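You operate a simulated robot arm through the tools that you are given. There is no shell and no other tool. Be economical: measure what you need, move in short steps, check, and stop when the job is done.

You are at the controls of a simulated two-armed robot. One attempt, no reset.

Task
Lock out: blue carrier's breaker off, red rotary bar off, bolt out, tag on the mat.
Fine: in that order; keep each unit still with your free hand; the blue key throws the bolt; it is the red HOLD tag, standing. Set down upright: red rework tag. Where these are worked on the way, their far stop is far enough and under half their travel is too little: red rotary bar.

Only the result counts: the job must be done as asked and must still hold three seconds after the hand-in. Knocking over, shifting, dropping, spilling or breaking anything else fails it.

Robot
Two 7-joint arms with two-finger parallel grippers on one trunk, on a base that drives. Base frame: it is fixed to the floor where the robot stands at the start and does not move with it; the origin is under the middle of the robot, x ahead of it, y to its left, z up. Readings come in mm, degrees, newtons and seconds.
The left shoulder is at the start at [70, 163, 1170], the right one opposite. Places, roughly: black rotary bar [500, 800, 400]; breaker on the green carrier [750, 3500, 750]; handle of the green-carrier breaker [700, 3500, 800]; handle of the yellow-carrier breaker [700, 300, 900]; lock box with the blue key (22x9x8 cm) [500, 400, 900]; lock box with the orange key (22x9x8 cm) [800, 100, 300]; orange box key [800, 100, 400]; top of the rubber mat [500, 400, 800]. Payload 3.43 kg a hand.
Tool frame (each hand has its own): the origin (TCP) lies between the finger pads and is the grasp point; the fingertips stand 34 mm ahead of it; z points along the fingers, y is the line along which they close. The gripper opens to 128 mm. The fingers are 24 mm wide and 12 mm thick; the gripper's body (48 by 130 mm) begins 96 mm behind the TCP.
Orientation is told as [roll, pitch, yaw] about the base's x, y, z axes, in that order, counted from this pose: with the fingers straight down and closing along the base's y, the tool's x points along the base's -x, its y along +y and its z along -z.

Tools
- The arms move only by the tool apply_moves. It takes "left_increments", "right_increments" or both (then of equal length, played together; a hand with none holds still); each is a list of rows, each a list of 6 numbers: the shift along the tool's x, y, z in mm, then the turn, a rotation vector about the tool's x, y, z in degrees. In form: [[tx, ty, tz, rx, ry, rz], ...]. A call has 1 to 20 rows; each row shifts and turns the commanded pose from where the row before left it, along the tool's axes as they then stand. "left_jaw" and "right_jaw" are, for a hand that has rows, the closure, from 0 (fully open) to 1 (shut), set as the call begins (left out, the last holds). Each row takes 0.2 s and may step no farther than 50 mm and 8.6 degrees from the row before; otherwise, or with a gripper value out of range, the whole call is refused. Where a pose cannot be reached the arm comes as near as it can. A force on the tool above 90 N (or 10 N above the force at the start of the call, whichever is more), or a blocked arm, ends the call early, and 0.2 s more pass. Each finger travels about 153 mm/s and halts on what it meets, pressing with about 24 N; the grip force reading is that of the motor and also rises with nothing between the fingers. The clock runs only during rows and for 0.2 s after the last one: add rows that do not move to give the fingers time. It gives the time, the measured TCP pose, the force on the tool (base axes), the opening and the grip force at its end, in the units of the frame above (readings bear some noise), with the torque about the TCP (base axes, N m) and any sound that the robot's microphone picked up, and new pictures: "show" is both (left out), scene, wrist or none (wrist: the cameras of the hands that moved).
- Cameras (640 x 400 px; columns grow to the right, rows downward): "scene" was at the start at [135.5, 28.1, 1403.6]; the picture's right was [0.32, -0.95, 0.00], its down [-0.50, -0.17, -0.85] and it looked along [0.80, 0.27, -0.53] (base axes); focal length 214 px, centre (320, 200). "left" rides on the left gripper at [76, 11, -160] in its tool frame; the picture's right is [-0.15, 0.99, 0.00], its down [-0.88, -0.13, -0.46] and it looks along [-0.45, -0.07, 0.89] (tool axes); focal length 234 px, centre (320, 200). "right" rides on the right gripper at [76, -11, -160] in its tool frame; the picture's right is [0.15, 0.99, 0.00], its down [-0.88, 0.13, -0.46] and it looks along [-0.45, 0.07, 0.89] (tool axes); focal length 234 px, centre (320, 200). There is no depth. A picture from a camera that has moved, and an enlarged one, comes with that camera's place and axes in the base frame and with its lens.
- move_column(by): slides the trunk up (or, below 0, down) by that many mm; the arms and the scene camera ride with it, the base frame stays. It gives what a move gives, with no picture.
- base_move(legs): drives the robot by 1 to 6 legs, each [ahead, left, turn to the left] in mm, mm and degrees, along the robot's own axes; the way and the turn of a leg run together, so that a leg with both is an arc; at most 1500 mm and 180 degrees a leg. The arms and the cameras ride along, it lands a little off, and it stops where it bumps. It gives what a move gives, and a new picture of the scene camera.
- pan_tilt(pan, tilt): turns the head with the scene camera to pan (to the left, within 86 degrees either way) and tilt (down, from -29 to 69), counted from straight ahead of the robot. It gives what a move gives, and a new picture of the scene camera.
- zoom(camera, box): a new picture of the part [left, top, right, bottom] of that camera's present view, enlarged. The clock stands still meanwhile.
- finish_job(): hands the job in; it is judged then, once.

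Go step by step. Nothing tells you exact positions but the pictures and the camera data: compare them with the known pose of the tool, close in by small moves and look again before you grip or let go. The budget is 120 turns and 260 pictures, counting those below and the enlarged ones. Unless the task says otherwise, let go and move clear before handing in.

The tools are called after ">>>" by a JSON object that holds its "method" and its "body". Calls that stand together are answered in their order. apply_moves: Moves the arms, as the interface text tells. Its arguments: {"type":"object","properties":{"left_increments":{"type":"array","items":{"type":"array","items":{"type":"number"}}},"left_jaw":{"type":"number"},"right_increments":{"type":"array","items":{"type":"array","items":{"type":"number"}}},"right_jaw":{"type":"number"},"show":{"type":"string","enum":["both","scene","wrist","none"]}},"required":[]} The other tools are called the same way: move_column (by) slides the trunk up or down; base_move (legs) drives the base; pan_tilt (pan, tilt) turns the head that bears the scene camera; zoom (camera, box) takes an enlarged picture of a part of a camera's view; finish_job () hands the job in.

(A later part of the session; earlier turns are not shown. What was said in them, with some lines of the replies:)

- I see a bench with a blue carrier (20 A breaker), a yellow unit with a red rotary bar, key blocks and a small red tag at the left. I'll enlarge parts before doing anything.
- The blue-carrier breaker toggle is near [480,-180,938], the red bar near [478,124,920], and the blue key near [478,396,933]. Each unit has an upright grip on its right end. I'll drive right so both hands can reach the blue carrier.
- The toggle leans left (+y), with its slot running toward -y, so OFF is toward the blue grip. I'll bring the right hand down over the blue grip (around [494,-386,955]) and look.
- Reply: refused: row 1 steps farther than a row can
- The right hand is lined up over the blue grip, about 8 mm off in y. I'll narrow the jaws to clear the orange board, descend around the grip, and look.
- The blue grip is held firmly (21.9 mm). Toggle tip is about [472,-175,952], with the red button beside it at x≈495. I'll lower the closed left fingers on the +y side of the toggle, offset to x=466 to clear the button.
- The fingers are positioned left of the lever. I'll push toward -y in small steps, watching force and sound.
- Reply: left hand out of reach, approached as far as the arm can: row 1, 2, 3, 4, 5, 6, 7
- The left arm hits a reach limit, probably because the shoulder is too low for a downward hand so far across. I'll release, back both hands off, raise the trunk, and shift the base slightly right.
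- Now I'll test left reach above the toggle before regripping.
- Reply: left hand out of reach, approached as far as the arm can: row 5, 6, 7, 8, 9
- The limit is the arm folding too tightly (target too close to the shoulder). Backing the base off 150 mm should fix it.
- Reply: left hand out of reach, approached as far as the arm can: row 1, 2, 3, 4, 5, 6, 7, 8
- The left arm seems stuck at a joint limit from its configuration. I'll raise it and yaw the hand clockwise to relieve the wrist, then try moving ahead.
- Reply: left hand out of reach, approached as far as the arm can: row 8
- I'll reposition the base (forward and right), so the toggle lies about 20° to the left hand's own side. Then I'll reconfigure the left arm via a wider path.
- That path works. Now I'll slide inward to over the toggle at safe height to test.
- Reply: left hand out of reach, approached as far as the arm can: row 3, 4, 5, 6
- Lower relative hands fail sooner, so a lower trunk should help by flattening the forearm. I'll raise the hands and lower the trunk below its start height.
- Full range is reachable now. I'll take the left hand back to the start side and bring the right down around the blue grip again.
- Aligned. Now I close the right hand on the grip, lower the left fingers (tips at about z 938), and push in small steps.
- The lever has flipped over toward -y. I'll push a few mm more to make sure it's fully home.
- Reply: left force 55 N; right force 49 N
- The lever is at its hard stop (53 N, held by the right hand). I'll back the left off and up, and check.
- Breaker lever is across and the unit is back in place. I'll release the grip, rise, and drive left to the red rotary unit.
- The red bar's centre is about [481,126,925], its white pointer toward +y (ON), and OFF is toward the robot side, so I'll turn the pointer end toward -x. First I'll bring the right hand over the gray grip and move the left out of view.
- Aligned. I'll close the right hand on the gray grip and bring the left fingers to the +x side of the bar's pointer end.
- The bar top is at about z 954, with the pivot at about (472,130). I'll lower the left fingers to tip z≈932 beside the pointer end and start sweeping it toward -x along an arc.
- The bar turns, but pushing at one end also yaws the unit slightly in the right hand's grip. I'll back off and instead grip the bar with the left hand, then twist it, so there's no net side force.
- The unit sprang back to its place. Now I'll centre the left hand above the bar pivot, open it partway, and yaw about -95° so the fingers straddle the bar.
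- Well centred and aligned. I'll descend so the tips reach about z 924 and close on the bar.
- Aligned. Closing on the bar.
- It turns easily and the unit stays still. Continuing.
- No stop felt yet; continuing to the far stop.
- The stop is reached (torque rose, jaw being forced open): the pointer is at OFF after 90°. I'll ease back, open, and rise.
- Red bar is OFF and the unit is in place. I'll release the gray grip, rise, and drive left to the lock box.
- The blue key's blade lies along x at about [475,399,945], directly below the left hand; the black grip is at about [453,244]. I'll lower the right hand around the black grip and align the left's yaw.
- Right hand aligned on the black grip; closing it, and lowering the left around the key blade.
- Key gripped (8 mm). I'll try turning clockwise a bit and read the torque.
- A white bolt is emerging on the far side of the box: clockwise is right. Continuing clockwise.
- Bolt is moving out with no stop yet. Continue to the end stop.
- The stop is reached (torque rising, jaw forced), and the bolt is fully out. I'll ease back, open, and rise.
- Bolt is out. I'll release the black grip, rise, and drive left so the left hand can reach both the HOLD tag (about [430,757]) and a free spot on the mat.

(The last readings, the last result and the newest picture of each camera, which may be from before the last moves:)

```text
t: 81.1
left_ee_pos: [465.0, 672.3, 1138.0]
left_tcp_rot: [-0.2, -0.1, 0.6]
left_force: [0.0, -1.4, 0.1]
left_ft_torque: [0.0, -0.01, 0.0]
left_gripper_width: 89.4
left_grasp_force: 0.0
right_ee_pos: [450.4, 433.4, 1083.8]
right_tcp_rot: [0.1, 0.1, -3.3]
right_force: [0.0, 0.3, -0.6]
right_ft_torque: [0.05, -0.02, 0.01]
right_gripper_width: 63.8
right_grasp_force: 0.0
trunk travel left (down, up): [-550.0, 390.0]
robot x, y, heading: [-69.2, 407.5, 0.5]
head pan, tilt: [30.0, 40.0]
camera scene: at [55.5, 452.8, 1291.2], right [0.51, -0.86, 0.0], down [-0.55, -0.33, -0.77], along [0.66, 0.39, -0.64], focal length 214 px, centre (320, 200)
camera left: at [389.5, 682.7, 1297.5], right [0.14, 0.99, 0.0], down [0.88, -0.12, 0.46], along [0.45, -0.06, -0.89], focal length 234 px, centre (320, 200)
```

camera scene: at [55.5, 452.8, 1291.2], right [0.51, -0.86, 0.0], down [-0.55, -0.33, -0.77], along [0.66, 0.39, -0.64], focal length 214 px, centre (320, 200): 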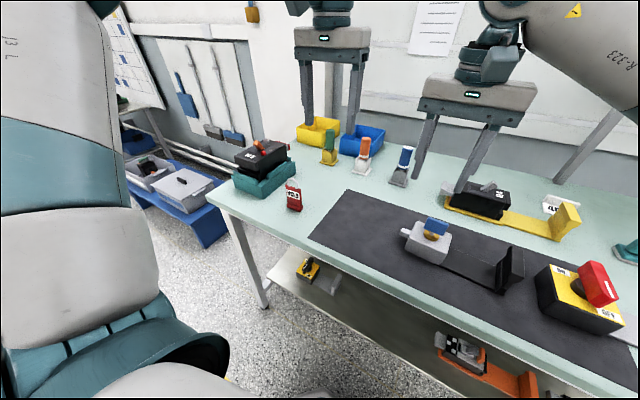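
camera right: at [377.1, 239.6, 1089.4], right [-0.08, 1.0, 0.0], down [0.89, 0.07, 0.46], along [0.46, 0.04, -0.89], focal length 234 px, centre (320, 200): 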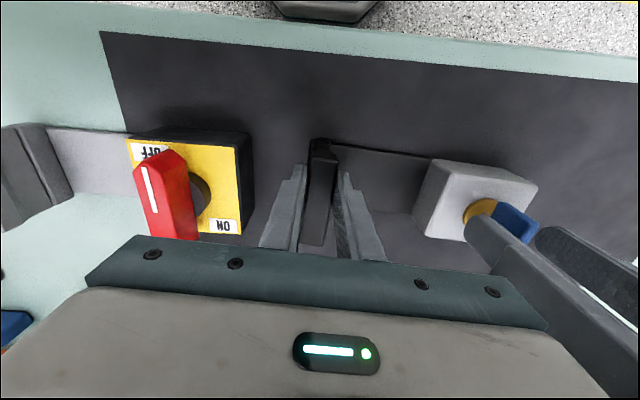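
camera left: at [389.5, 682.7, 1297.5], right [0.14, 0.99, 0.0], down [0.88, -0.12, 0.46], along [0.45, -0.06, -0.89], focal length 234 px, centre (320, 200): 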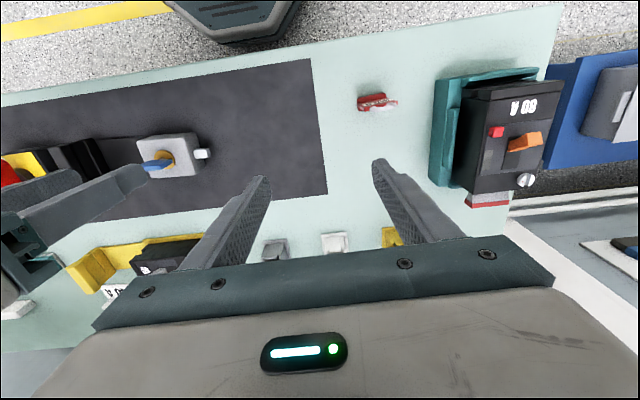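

>>> {"method": "zoom", "body": {"camera": "scene", "box": [240, 150, 360, 230]}}

>>> {"method": "zoom", "body": {"camera": "left", "box": [310, 60, 470, 160]}}

```text
5.00 times, centred on (300, 190) of scene
camera zoom: at [55.5, 452.8, 1291.2], right [0.51, -0.86, 0.0], down [-0.55, -0.33, -0.77], along [0.66, 0.39, -0.64], focal length 1072 px, centre (420, 250)
```

zoom: 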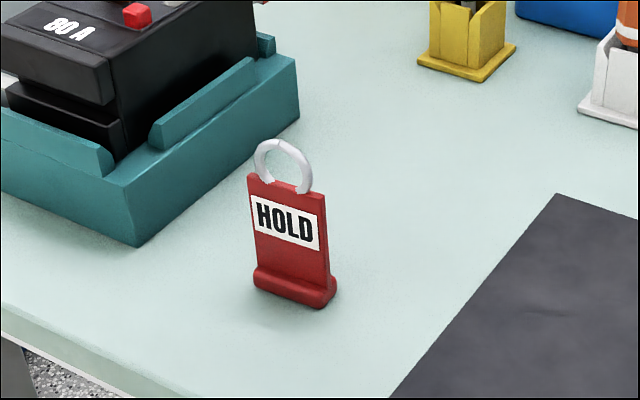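

```text
4.00 times, centred on (390, 110) of left
camera zoom: at [389.5, 682.7, 1297.5], right [0.14, 0.99, 0.0], down [0.88, -0.12, 0.46], along [0.45, -0.06, -0.89], focal length 937 px, centre (40, 560)
```

zoom: 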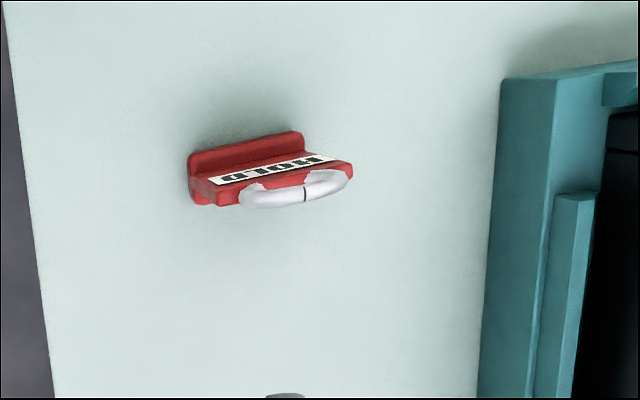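

The HOLD tag stands with its plate facing the robot, plate top centre about [434,765,930]. I'll move the left hand above it and yaw -87° so the fingers close on its faces.

>>> {"method": "apply_moves", "body": {"left_increments": [[15, 46, 0, 0, 0, 0], [15, 46, 0, 0, 0, 8], [0, 0, 0, 0, 0, 8], [0, 0, 0, 0, 0, 8], [0, 0, 0, 0, 0, 8], [0, 0, 0, 0, 0, 8], [0, 0, 0, 0, 0, 8], [0, 0, 0, 0, 0, 8], [0, 0, 0, 0, 0, 8], [0, 0, 0, 0, 0, 8], [0, 0, 0, 0, 0, 8], [0, 0, 40, 0, 0, 8], [0, 0, 30, 0, 0, 0], [0, 0, 0, 0, 0, 0]], "left_jaw": 0.5}}

>>> {"method": "zoom", "body": {"camera": "scene", "box": [240, 130, 360, 230]}}

```text
t: 84.1
left_ee_pos: [434.6, 766.0, 1067.2]
left_tcp_rot: [0.1, -0.2, -87.4]
left_force: [-0.3, 0.1, -0.2]
left_ft_torque: [-0.02, 0.02, -0.01]
left_gripper_width: 64.2
left_grasp_force: 0.0
right_ee_pos: [451.4, 435.2, 1083.9]
right_tcp_rot: [0.0, 0.0, -3.4]
right_force: [-0.4, 1.0, 0.5]
right_ft_torque: [0.0, 0.01, -0.01]
right_gripper_width: 63.9
right_grasp_force: 0.2
trunk travel left (down, up): [-550.0, 390.0]
robot x, y, heading: [-69.4, 406.9, 0.6]
head pan, tilt: [30.0, 40.0]
camera scene: at [54.8, 453.7, 1291.3], right [0.51, -0.86, 0.0], down [-0.55, -0.33, -0.77], along [0.66, 0.39, -0.64], focal length 214 px, centre (320, 200)
camera left: at [441.2, 840.8, 1226.6], right [0.99, -0.1, 0.0], down [-0.09, -0.88, 0.46], along [-0.04, -0.46, -0.89], focal length 234 px, centre (320, 200)
```

scene: 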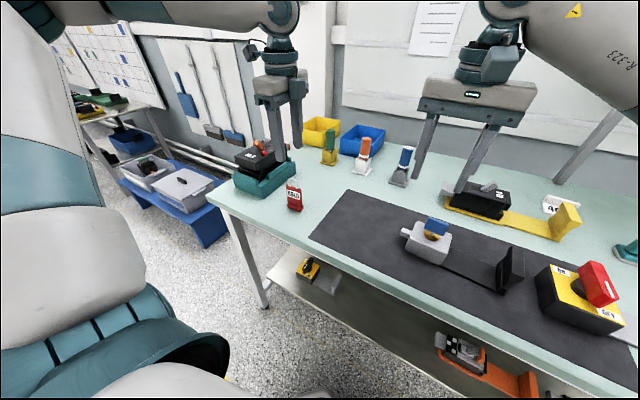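
left: 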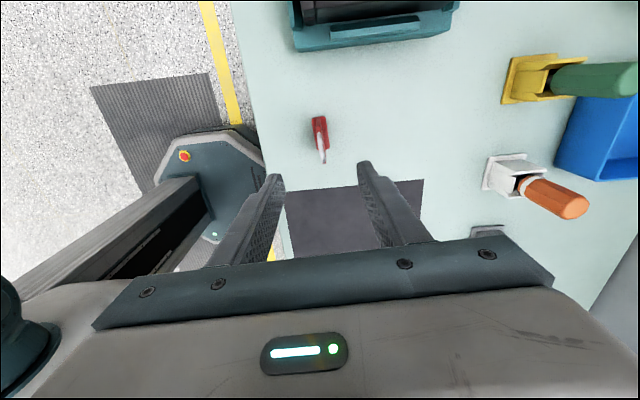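

```text
4.00 times, centred on (300, 180) of scene
camera zoom: at [54.8, 453.7, 1291.3], right [0.51, -0.86, 0.0], down [-0.55, -0.33, -0.77], along [0.66, 0.39, -0.64], focal length 858 px, centre (400, 280)
```

zoom: 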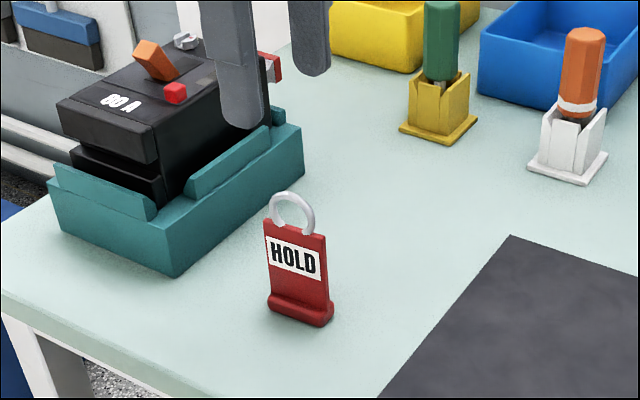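

>>> {"method": "zoom", "body": {"camera": "left", "box": [260, 100, 380, 180]}}

```text
5.00 times, centred on (320, 140) of left
camera zoom: at [441.2, 840.8, 1226.6], right [0.99, -0.1, 0.0], down [-0.09, -0.88, 0.46], along [-0.04, -0.46, -0.89], focal length 1171 px, centre (320, 500)
```

zoom: 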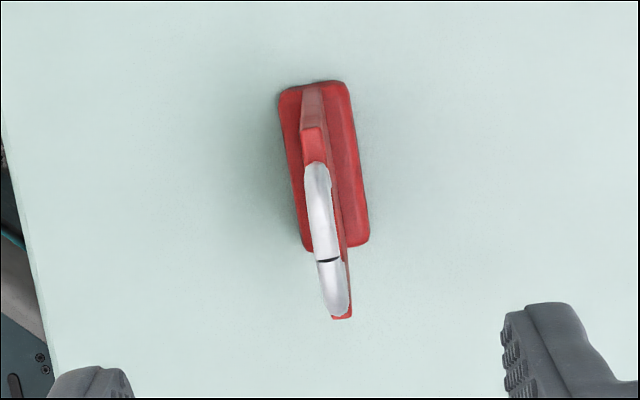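

Alignment is near perfect (within 1.5 mm). Descend to z≈915 and look before closing.

>>> {"method": "apply_moves", "body": {"left_increments": [[0, 1.4, 40, 0, 0, 0], [0, 0, 40, 0, 0, 0], [0, 0, 40, 0, 0, 0], [0, 0, 31, 0, 0, 0], [0, 0, 0, 0, 0, 0]]}}

>>> {"method": "zoom", "body": {"camera": "scene", "box": [240, 130, 360, 230]}}

```text
t: 85.3
left_ee_pos: [435.3, 764.8, 915.8]
left_tcp_rot: [0.2, -0.2, -87.4]
left_force: [0.5, 0.9, 0.7]
left_ft_torque: [0.01, -0.02, 0.0]
left_gripper_width: 63.9
left_grasp_force: 0.0
right_ee_pos: [449.8, 435.2, 1085.4]
right_tcp_rot: [-0.1, 0.0, -3.4]
right_force: [-0.2, -0.2, -0.1]
right_ft_torque: [0.03, -0.02, 0.02]
right_gripper_width: 64.0
right_grasp_force: 0.1
trunk travel left (down, up): [-550.0, 390.0]
robot x, y, heading: [-65.8, 411.7, 0.8]
head pan, tilt: [30.0, 40.0]
camera scene: at [54.5, 453.6, 1291.3], right [0.51, -0.86, 0.0], down [-0.55, -0.33, -0.77], along [0.66, 0.39, -0.64], focal length 214 px, centre (320, 200)
camera left: at [443.6, 841.2, 1075.7], right [0.99, -0.1, 0.0], down [-0.09, -0.88, 0.46], along [-0.04, -0.46, -0.89], focal length 234 px, centre (320, 200)
```

scene: 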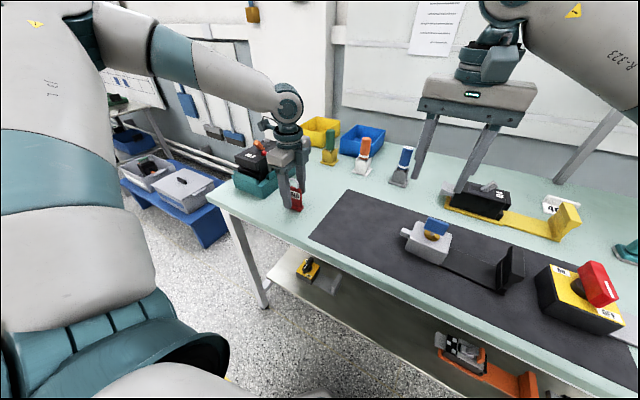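
left: 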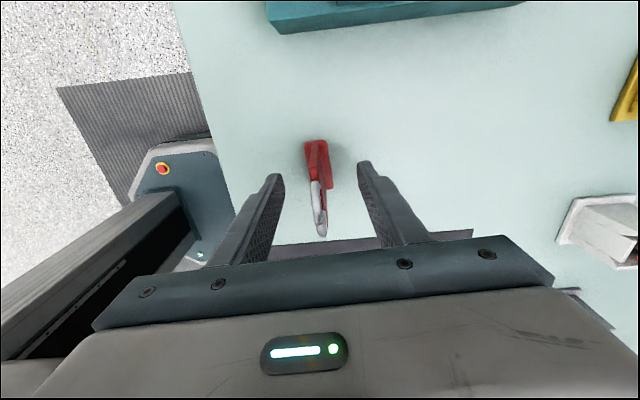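

```text
4.00 times, centred on (300, 180) of scene
camera zoom: at [54.5, 453.6, 1291.3], right [0.51, -0.86, 0.0], down [-0.55, -0.33, -0.77], along [0.66, 0.39, -0.64], focal length 858 px, centre (400, 280)
```

zoom: 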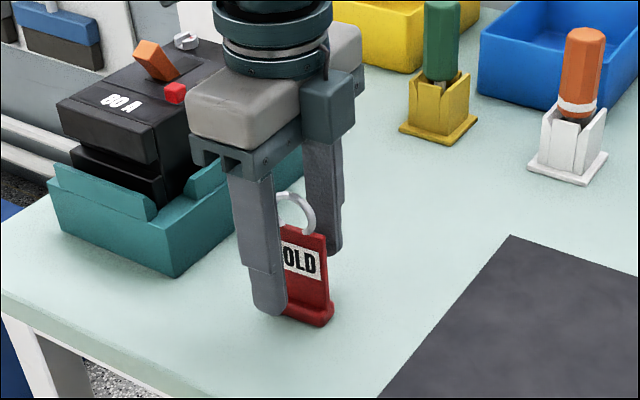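

Fingers straddle the tag. Close and lift slightly.

>>> {"method": "apply_moves", "body": {"left_increments": [[0, 0, 0, 0, 0, 0], [0, 0, 0, 0, 0, 0], [0, 0, 0, 0, 0, 0]], "left_jaw": 1, "show": "none"}}

>>> {"method": "apply_moves", "body": {"left_increments": [[0, 0, -10, 0, 0, 0], [0, 0, -30, 0, 0, 0], [0, 0, -40, 0, 0, 0], [0, 0, -40, 0, 0, 0], [0, 0, 0, 0, 0, 0]]}}

>>> {"method": "zoom", "body": {"camera": "scene", "box": [240, 110, 360, 210]}}

```text
t: 86.1
left_ee_pos: [436.6, 764.5, 915.4]
left_tcp_rot: [0.1, -0.2, -87.5]
left_force: [0.3, -0.2, -0.2]
left_ft_torque: [-0.02, 0.02, -0.01]
left_gripper_width: 5.6
left_grasp_force: 24.2
right_ee_pos: [450.4, 434.4, 1083.8]
right_tcp_rot: [0.0, 0.1, -3.4]
right_force: [-0.5, 0.1, 0.3]
right_ft_torque: [-0.02, 0.0, 0.02]
right_gripper_width: 64.0
right_grasp_force: 0.1
trunk travel left (down, up): [-550.0, 390.0]
robot x, y, heading: [-69.8, 416.1, 0.7]
head pan, tilt: [30.0, 40.0]
```

```text
t: 87.3
left_ee_pos: [437.8, 767.8, 1036.9]
left_tcp_rot: [0.0, -0.2, -87.4]
left_force: [-0.1, 0.8, -0.8]
left_ft_torque: [0.04, 0.01, 0.0]
left_gripper_width: 5.7
left_grasp_force: 24.5
right_ee_pos: [450.7, 436.0, 1083.8]
right_tcp_rot: [0.0, 0.1, -3.3]
right_force: [1.2, -0.5, -0.2]
right_ft_torque: [0.05, -0.01, 0.01]
right_gripper_width: 64.0
right_grasp_force: 0.1
trunk travel left (down, up): [-550.0, 390.0]
robot x, y, heading: [-65.2, 409.3, 0.6]
head pan, tilt: [30.0, 40.0]
camera scene: at [55.5, 454.2, 1291.1], right [0.51, -0.86, 0.0], down [-0.55, -0.33, -0.77], along [0.66, 0.39, -0.64], focal length 214 px, centre (320, 200)
camera left: at [445.2, 843.5, 1196.6], right [0.99, -0.1, 0.0], down [-0.09, -0.88, 0.46], along [-0.05, -0.46, -0.89], focal length 234 px, centre (320, 200)
```

scene: 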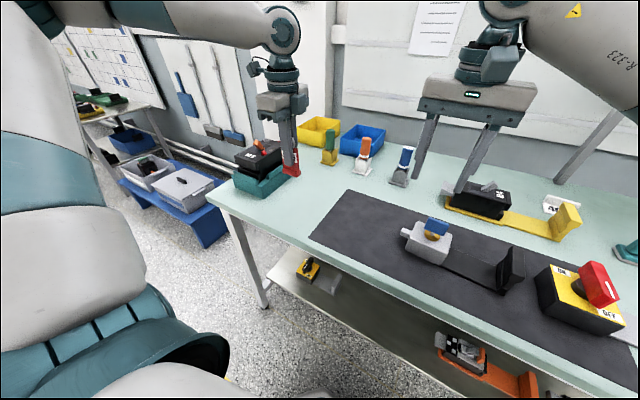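
left: 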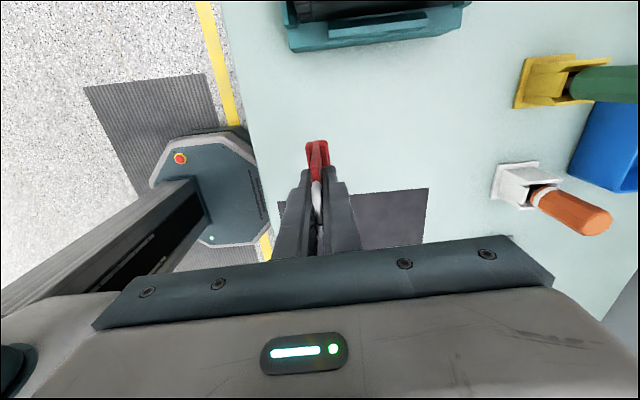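

```text
4.00 times, centred on (300, 160) of scene
camera zoom: at [55.5, 454.2, 1291.1], right [0.51, -0.86, 0.0], down [-0.55, -0.33, -0.77], along [0.66, 0.39, -0.64], focal length 858 px, centre (400, 360)
```

zoom: 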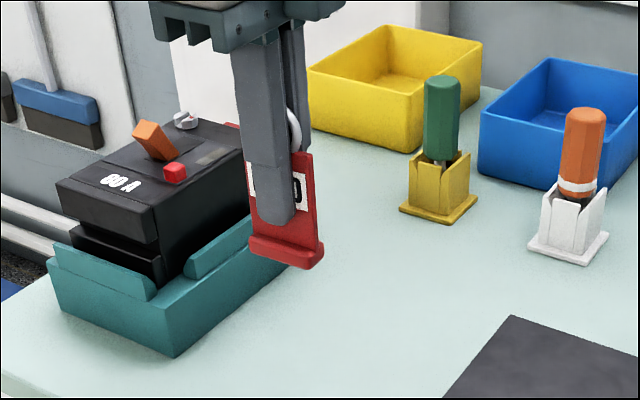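

Tag held and lifted. Move it over the free left part of the mat at about (462,572).

>>> {"method": "apply_moves", "body": {"left_increments": [[-39, 3, 0, 0, 0, 0], [-39, 3, 0, 0, 0, 0], [-39, 3, 0, 0, 0, 0], [-39, 3, 0, 0, 0, 0], [-39, 3, 0, 0, 0, 0], [0, 0, 40, 0, 0, 0], [0, 0, 40, 0, 0, 0], [0, 0, 20, 0, 0, 0], [0, 0, 0, 0, 0, 0]]}}

>>> {"method": "zoom", "body": {"camera": "scene", "box": [300, 140, 460, 260]}}

```text
t: 89.3
left_ee_pos: [460.1, 571.4, 938.5]
left_tcp_rot: [0.1, -0.2, -87.3]
left_force: [-0.5, 0.8, -1.5]
left_ft_torque: [0.02, 0.04, -0.01]
left_gripper_width: 5.3
left_grasp_force: 23.8
right_ee_pos: [452.1, 435.1, 1083.9]
right_tcp_rot: [0.1, -0.1, -3.2]
right_force: [0.1, 0.2, -1.0]
right_ft_torque: [0.0, -0.01, -0.01]
right_gripper_width: 63.9
right_grasp_force: 0.0
trunk travel left (down, up): [-550.0, 390.0]
robot x, y, heading: [-71.7, 408.1, 0.5]
head pan, tilt: [30.0, 40.0]
camera scene: at [54.8, 453.6, 1291.3], right [0.51, -0.86, 0.0], down [-0.55, -0.33, -0.77], along [0.66, 0.39, -0.64], focal length 214 px, centre (320, 200)
camera left: at [467.6, 647.9, 1097.3], right [0.99, -0.1, 0.0], down [-0.09, -0.88, 0.46], along [-0.04, -0.46, -0.89], focal length 234 px, centre (320, 200)
```

scene: 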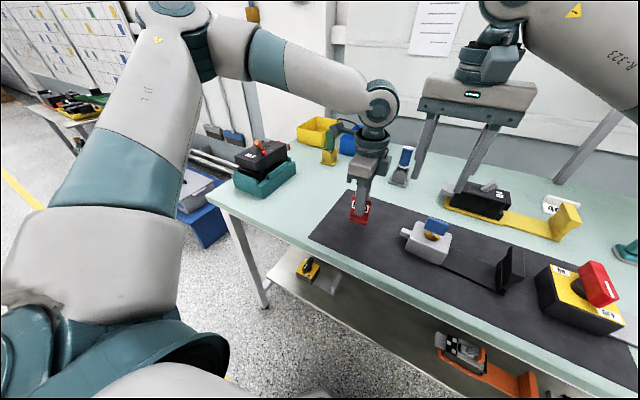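
left: 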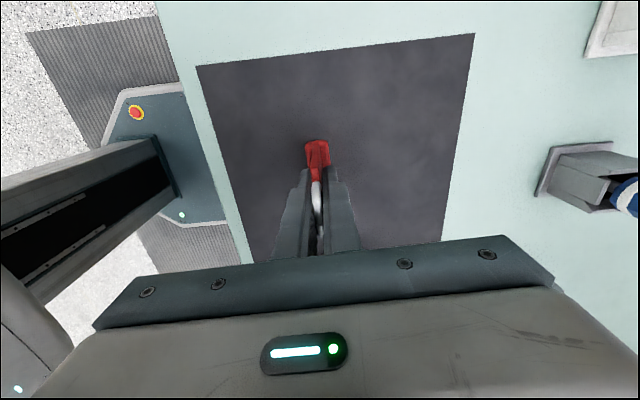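

```text
3.33 times, centred on (380, 200) of scene
camera zoom: at [54.8, 453.6, 1291.3], right [0.51, -0.86, 0.0], down [-0.55, -0.33, -0.77], along [0.66, 0.39, -0.64], focal length 715 px, centre (120, 200)
```

zoom: 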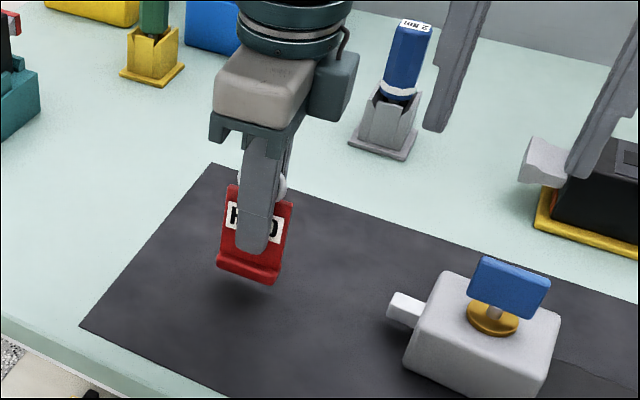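

Well inside the mat, clear of the bolt. I'll lower slowly with small steps to feel contact.

>>> {"method": "apply_moves", "body": {"left_increments": [[0, 0, 8, 0, 0, 0], [0, 0, 6, 0, 0, 0], [0, 0, 3, 0, 0, 0], [0, 0, 1, 0, 0, 0], [0, 0, 0, 0, 0, 0]], "show": "none"}}

>>> {"method": "zoom", "body": {"camera": "scene", "box": [330, 170, 410, 230]}}

```text
t: 90.5
left_ee_pos: [460.2, 570.7, 919.8]
left_tcp_rot: [0.1, -0.2, -87.5]
left_force: [0.1, -0.9, -0.7]
left_ft_torque: [0.0, -0.02, -0.06]
left_gripper_width: 5.4
left_grasp_force: 24.0
right_ee_pos: [451.9, 434.7, 1084.7]
right_tcp_rot: [-0.1, 0.0, -3.4]
right_force: [0.5, 0.7, -0.4]
right_ft_torque: [-0.02, 0.01, -0.01]
right_gripper_width: 63.9
right_grasp_force: 0.1
trunk travel left (down, up): [-550.0, 390.0]
robot x, y, heading: [-64.3, 410.7, 0.6]
head pan, tilt: [30.0, 40.0]
```

```text
6.67 times, centred on (370, 200) of scene
camera zoom: at [55.1, 453.7, 1291.2], right [0.51, -0.86, 0.0], down [-0.55, -0.33, -0.77], along [0.66, 0.39, -0.64], focal length 1430 px, centre (-13, 200)
```

zoom: 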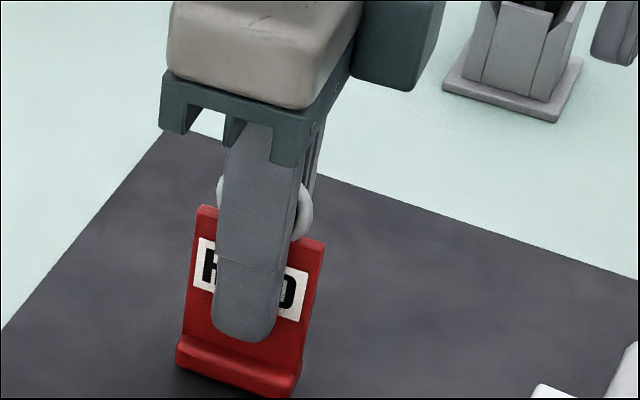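

>>> {"method": "apply_moves", "body": {"left_increments": [[0, 0, 1, 0, 0, 0], [0, 0, 1, 0, 0, 0], [0, 0, 0, 0, 0, 0]], "show": "none"}}

```text
t: 91.3
left_ee_pos: [460.6, 571.5, 916.9]
left_tcp_rot: [0.1, -0.2, -87.4]
left_force: [-1.2, 0.5, -1.5]
left_ft_torque: [-0.01, 0.0, -0.01]
left_gripper_width: 5.7
left_grasp_force: 24.1
right_ee_pos: [449.9, 434.0, 1084.3]
right_tcp_rot: [0.0, 0.0, -3.5]
right_force: [0.0, 1.0, -0.9]
right_ft_torque: [0.0, 0.0, -0.01]
right_gripper_width: 63.8
right_grasp_force: 0.1
trunk travel left (down, up): [-550.0, 390.0]
robot x, y, heading: [-67.5, 412.5, 0.8]
head pan, tilt: [30.0, 40.0]
```

>>> {"method": "apply_moves", "body": {"left_increments": [[0, 0, 1, 0, 0, 0], [0, 0, 0, 0, 0, 0]], "show": "none"}}

>>> {"method": "apply_moves", "body": {"left_increments": [[0, 0, 1, 0, 0, 0], [0, 0, 0, 0, 0, 0]], "show": "none"}}

```text
t: 91.9
left_ee_pos: [460.4, 572.1, 916.9]
left_tcp_rot: [0.1, -0.2, -87.4]
left_force: [-0.2, -0.3, 0.2]
left_ft_torque: [0.0, 0.04, 0.01]
left_gripper_width: 5.3
left_grasp_force: 24.3
right_ee_pos: [450.8, 434.1, 1084.8]
right_tcp_rot: [0.0, -0.1, -3.4]
right_force: [-0.4, 0.1, -0.2]
right_ft_torque: [-0.02, 0.05, 0.0]
right_gripper_width: 63.9
right_grasp_force: 0.1
trunk travel left (down, up): [-550.0, 390.0]
robot x, y, heading: [-67.5, 411.7, 0.3]
head pan, tilt: [30.0, 40.0]
```

```text
t: 92.5
left_ee_pos: [460.6, 572.4, 915.7]
left_tcp_rot: [0.3, -0.2, -87.4]
left_force: [-0.1, 0.1, 4.7]
left_ft_torque: [-0.06, -0.01, -0.01]
left_gripper_width: 5.8
left_grasp_force: 23.7
right_ee_pos: [449.4, 434.9, 1085.0]
right_tcp_rot: [0.0, -0.1, -3.4]
right_force: [-0.5, 0.7, -0.3]
right_ft_torque: [0.01, 0.0, -0.01]
right_gripper_width: 63.9
right_grasp_force: 0.0
trunk travel left (down, up): [-550.0, 390.0]
robot x, y, heading: [-66.6, 408.9, 0.8]
head pan, tilt: [30.0, 40.0]
```

Contact felt (4.7 N up). Open, then rise straight and check.

>>> {"method": "apply_moves", "body": {"left_increments": [[0, 0, 0, 0, 0, 0], [0, 0, 0, 0, 0, 0], [0, 0, 0, 0, 0, 0], [0, 0, -20, 0, 0, 0], [0, 0, -40, 0, 0, 0], [0, 0, -40, 0, 0, 0], [0, 0, -40, 0, 0, 0], [0, 0, 0, 0, 0, 0]], "left_jaw": 0.5}}

>>> {"method": "zoom", "body": {"camera": "scene", "box": [300, 140, 460, 260]}}

>>> {"method": "pan_tilt", "body": {"pan": -10, "tilt": 40}}

```text
t: 94.3
left_ee_pos: [460.2, 572.1, 1055.2]
left_tcp_rot: [0.1, -0.3, -87.4]
left_force: [0.2, -0.4, 0.8]
left_ft_torque: [0.02, 0.02, 0.02]
left_gripper_width: 64.0
left_grasp_force: 0.1
right_ee_pos: [451.7, 434.6, 1083.4]
right_tcp_rot: [0.0, 0.1, -3.4]
right_force: [-0.8, 0.3, -0.7]
right_ft_torque: [-0.02, 0.01, -0.01]
right_gripper_width: 63.8
right_grasp_force: 0.0
trunk travel left (down, up): [-550.0, 390.0]
robot x, y, heading: [-69.8, 408.3, 0.5]
head pan, tilt: [30.0, 40.0]
camera scene: at [55.4, 453.9, 1291.2], right [0.51, -0.86, 0.0], down [-0.55, -0.33, -0.77], along [0.66, 0.39, -0.64], focal length 214 px, centre (320, 200)
camera left: at [467.4, 648.3, 1214.5], right [0.99, -0.1, 0.0], down [-0.09, -0.88, 0.46], along [-0.04, -0.46, -0.89], focal length 234 px, centre (320, 200)
```

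scene: 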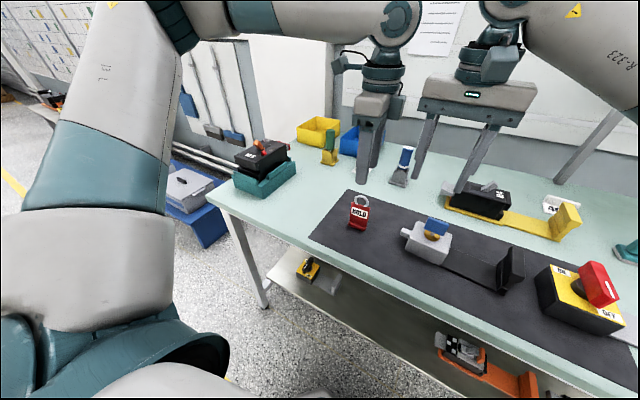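
left: 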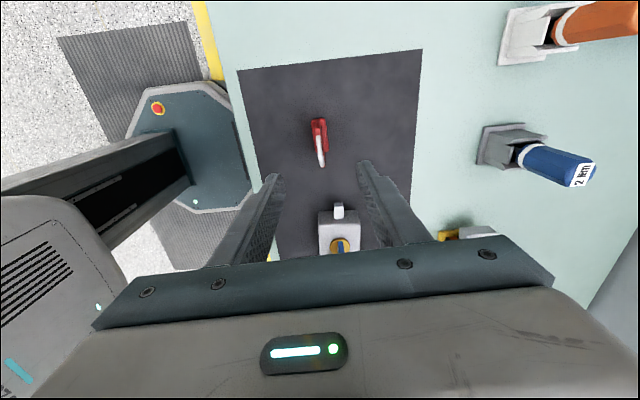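

```text
3.33 times, centred on (380, 200) of scene
camera zoom: at [55.4, 453.9, 1291.2], right [0.51, -0.86, 0.0], down [-0.55, -0.33, -0.77], along [0.66, 0.39, -0.64], focal length 715 px, centre (120, 200)
```

zoom: 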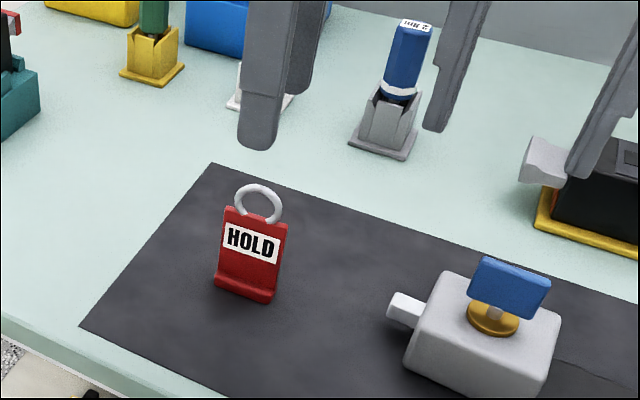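

```text
t: 95.4
left_ee_pos: [459.1, 571.3, 1054.2]
left_tcp_rot: [0.1, -0.2, -87.4]
left_force: [-0.4, -0.3, 0.4]
left_ft_torque: [0.01, -0.01, 0.03]
left_gripper_width: 64.2
left_grasp_force: 0.1
right_ee_pos: [450.1, 435.5, 1084.5]
right_tcp_rot: [0.0, 0.0, -3.4]
right_force: [-0.2, -0.2, -1.0]
right_ft_torque: [-0.01, -0.01, 0.01]
right_gripper_width: 64.0
right_grasp_force: 0.1
trunk travel left (down, up): [-550.0, 390.0]
robot x, y, heading: [-67.4, 413.5, 0.2]
head pan, tilt: [-10.0, 40.0]
camera scene: at [65.7, 396.6, 1291.2], right [-0.16, -0.99, 0.0], down [-0.63, 0.11, -0.77], along [0.76, -0.13, -0.64], focal length 214 px, centre (320, 200)
```

scene: 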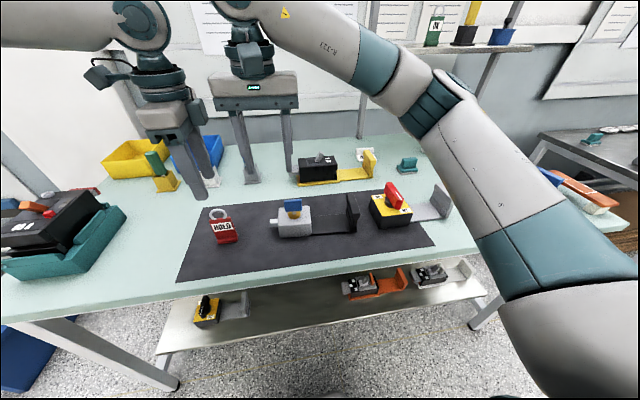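

The HOLD tag stands upright on the mat, the bolt is out, the red bar is at OFF, and the blue breaker was thrown first. Both hands are clear, so I'm handing in.

>>> {"method": "finish_job", "body": {}}

```text
The job is handed in.
```

I worked the lockout in the order you set and handed it in. I don't have the judge's result.

- **Blue carrier's breaker:** the lever is thrown across to its hard stop. It has no ON/OFF marking, so I took the far position as off. The carrier gave about 4 mm at the stop and came back.
- **Red rotary bar:** it is turned 90° to its far stop, with the pointer beside OFF. My first try pushed one end of the bar and yawed the unit a few degrees. The unit sprang back, and I turned the bar by gripping it instead.
- **Bolt:** the blue key is turned to its stop and the bolt is fully out.
- **Tag:** the red HOLD tag stands upright on the mat, clear of the bolt. I took this to be the red rework tag you named.

I held each unit by its end grip with the right hand while working it, and both hands were clear of everything at hand-in. I saw nothing else on the bench knocked or shifted. The blue breaker was behind an arm in my last picture, so I last saw it just after throwing it.
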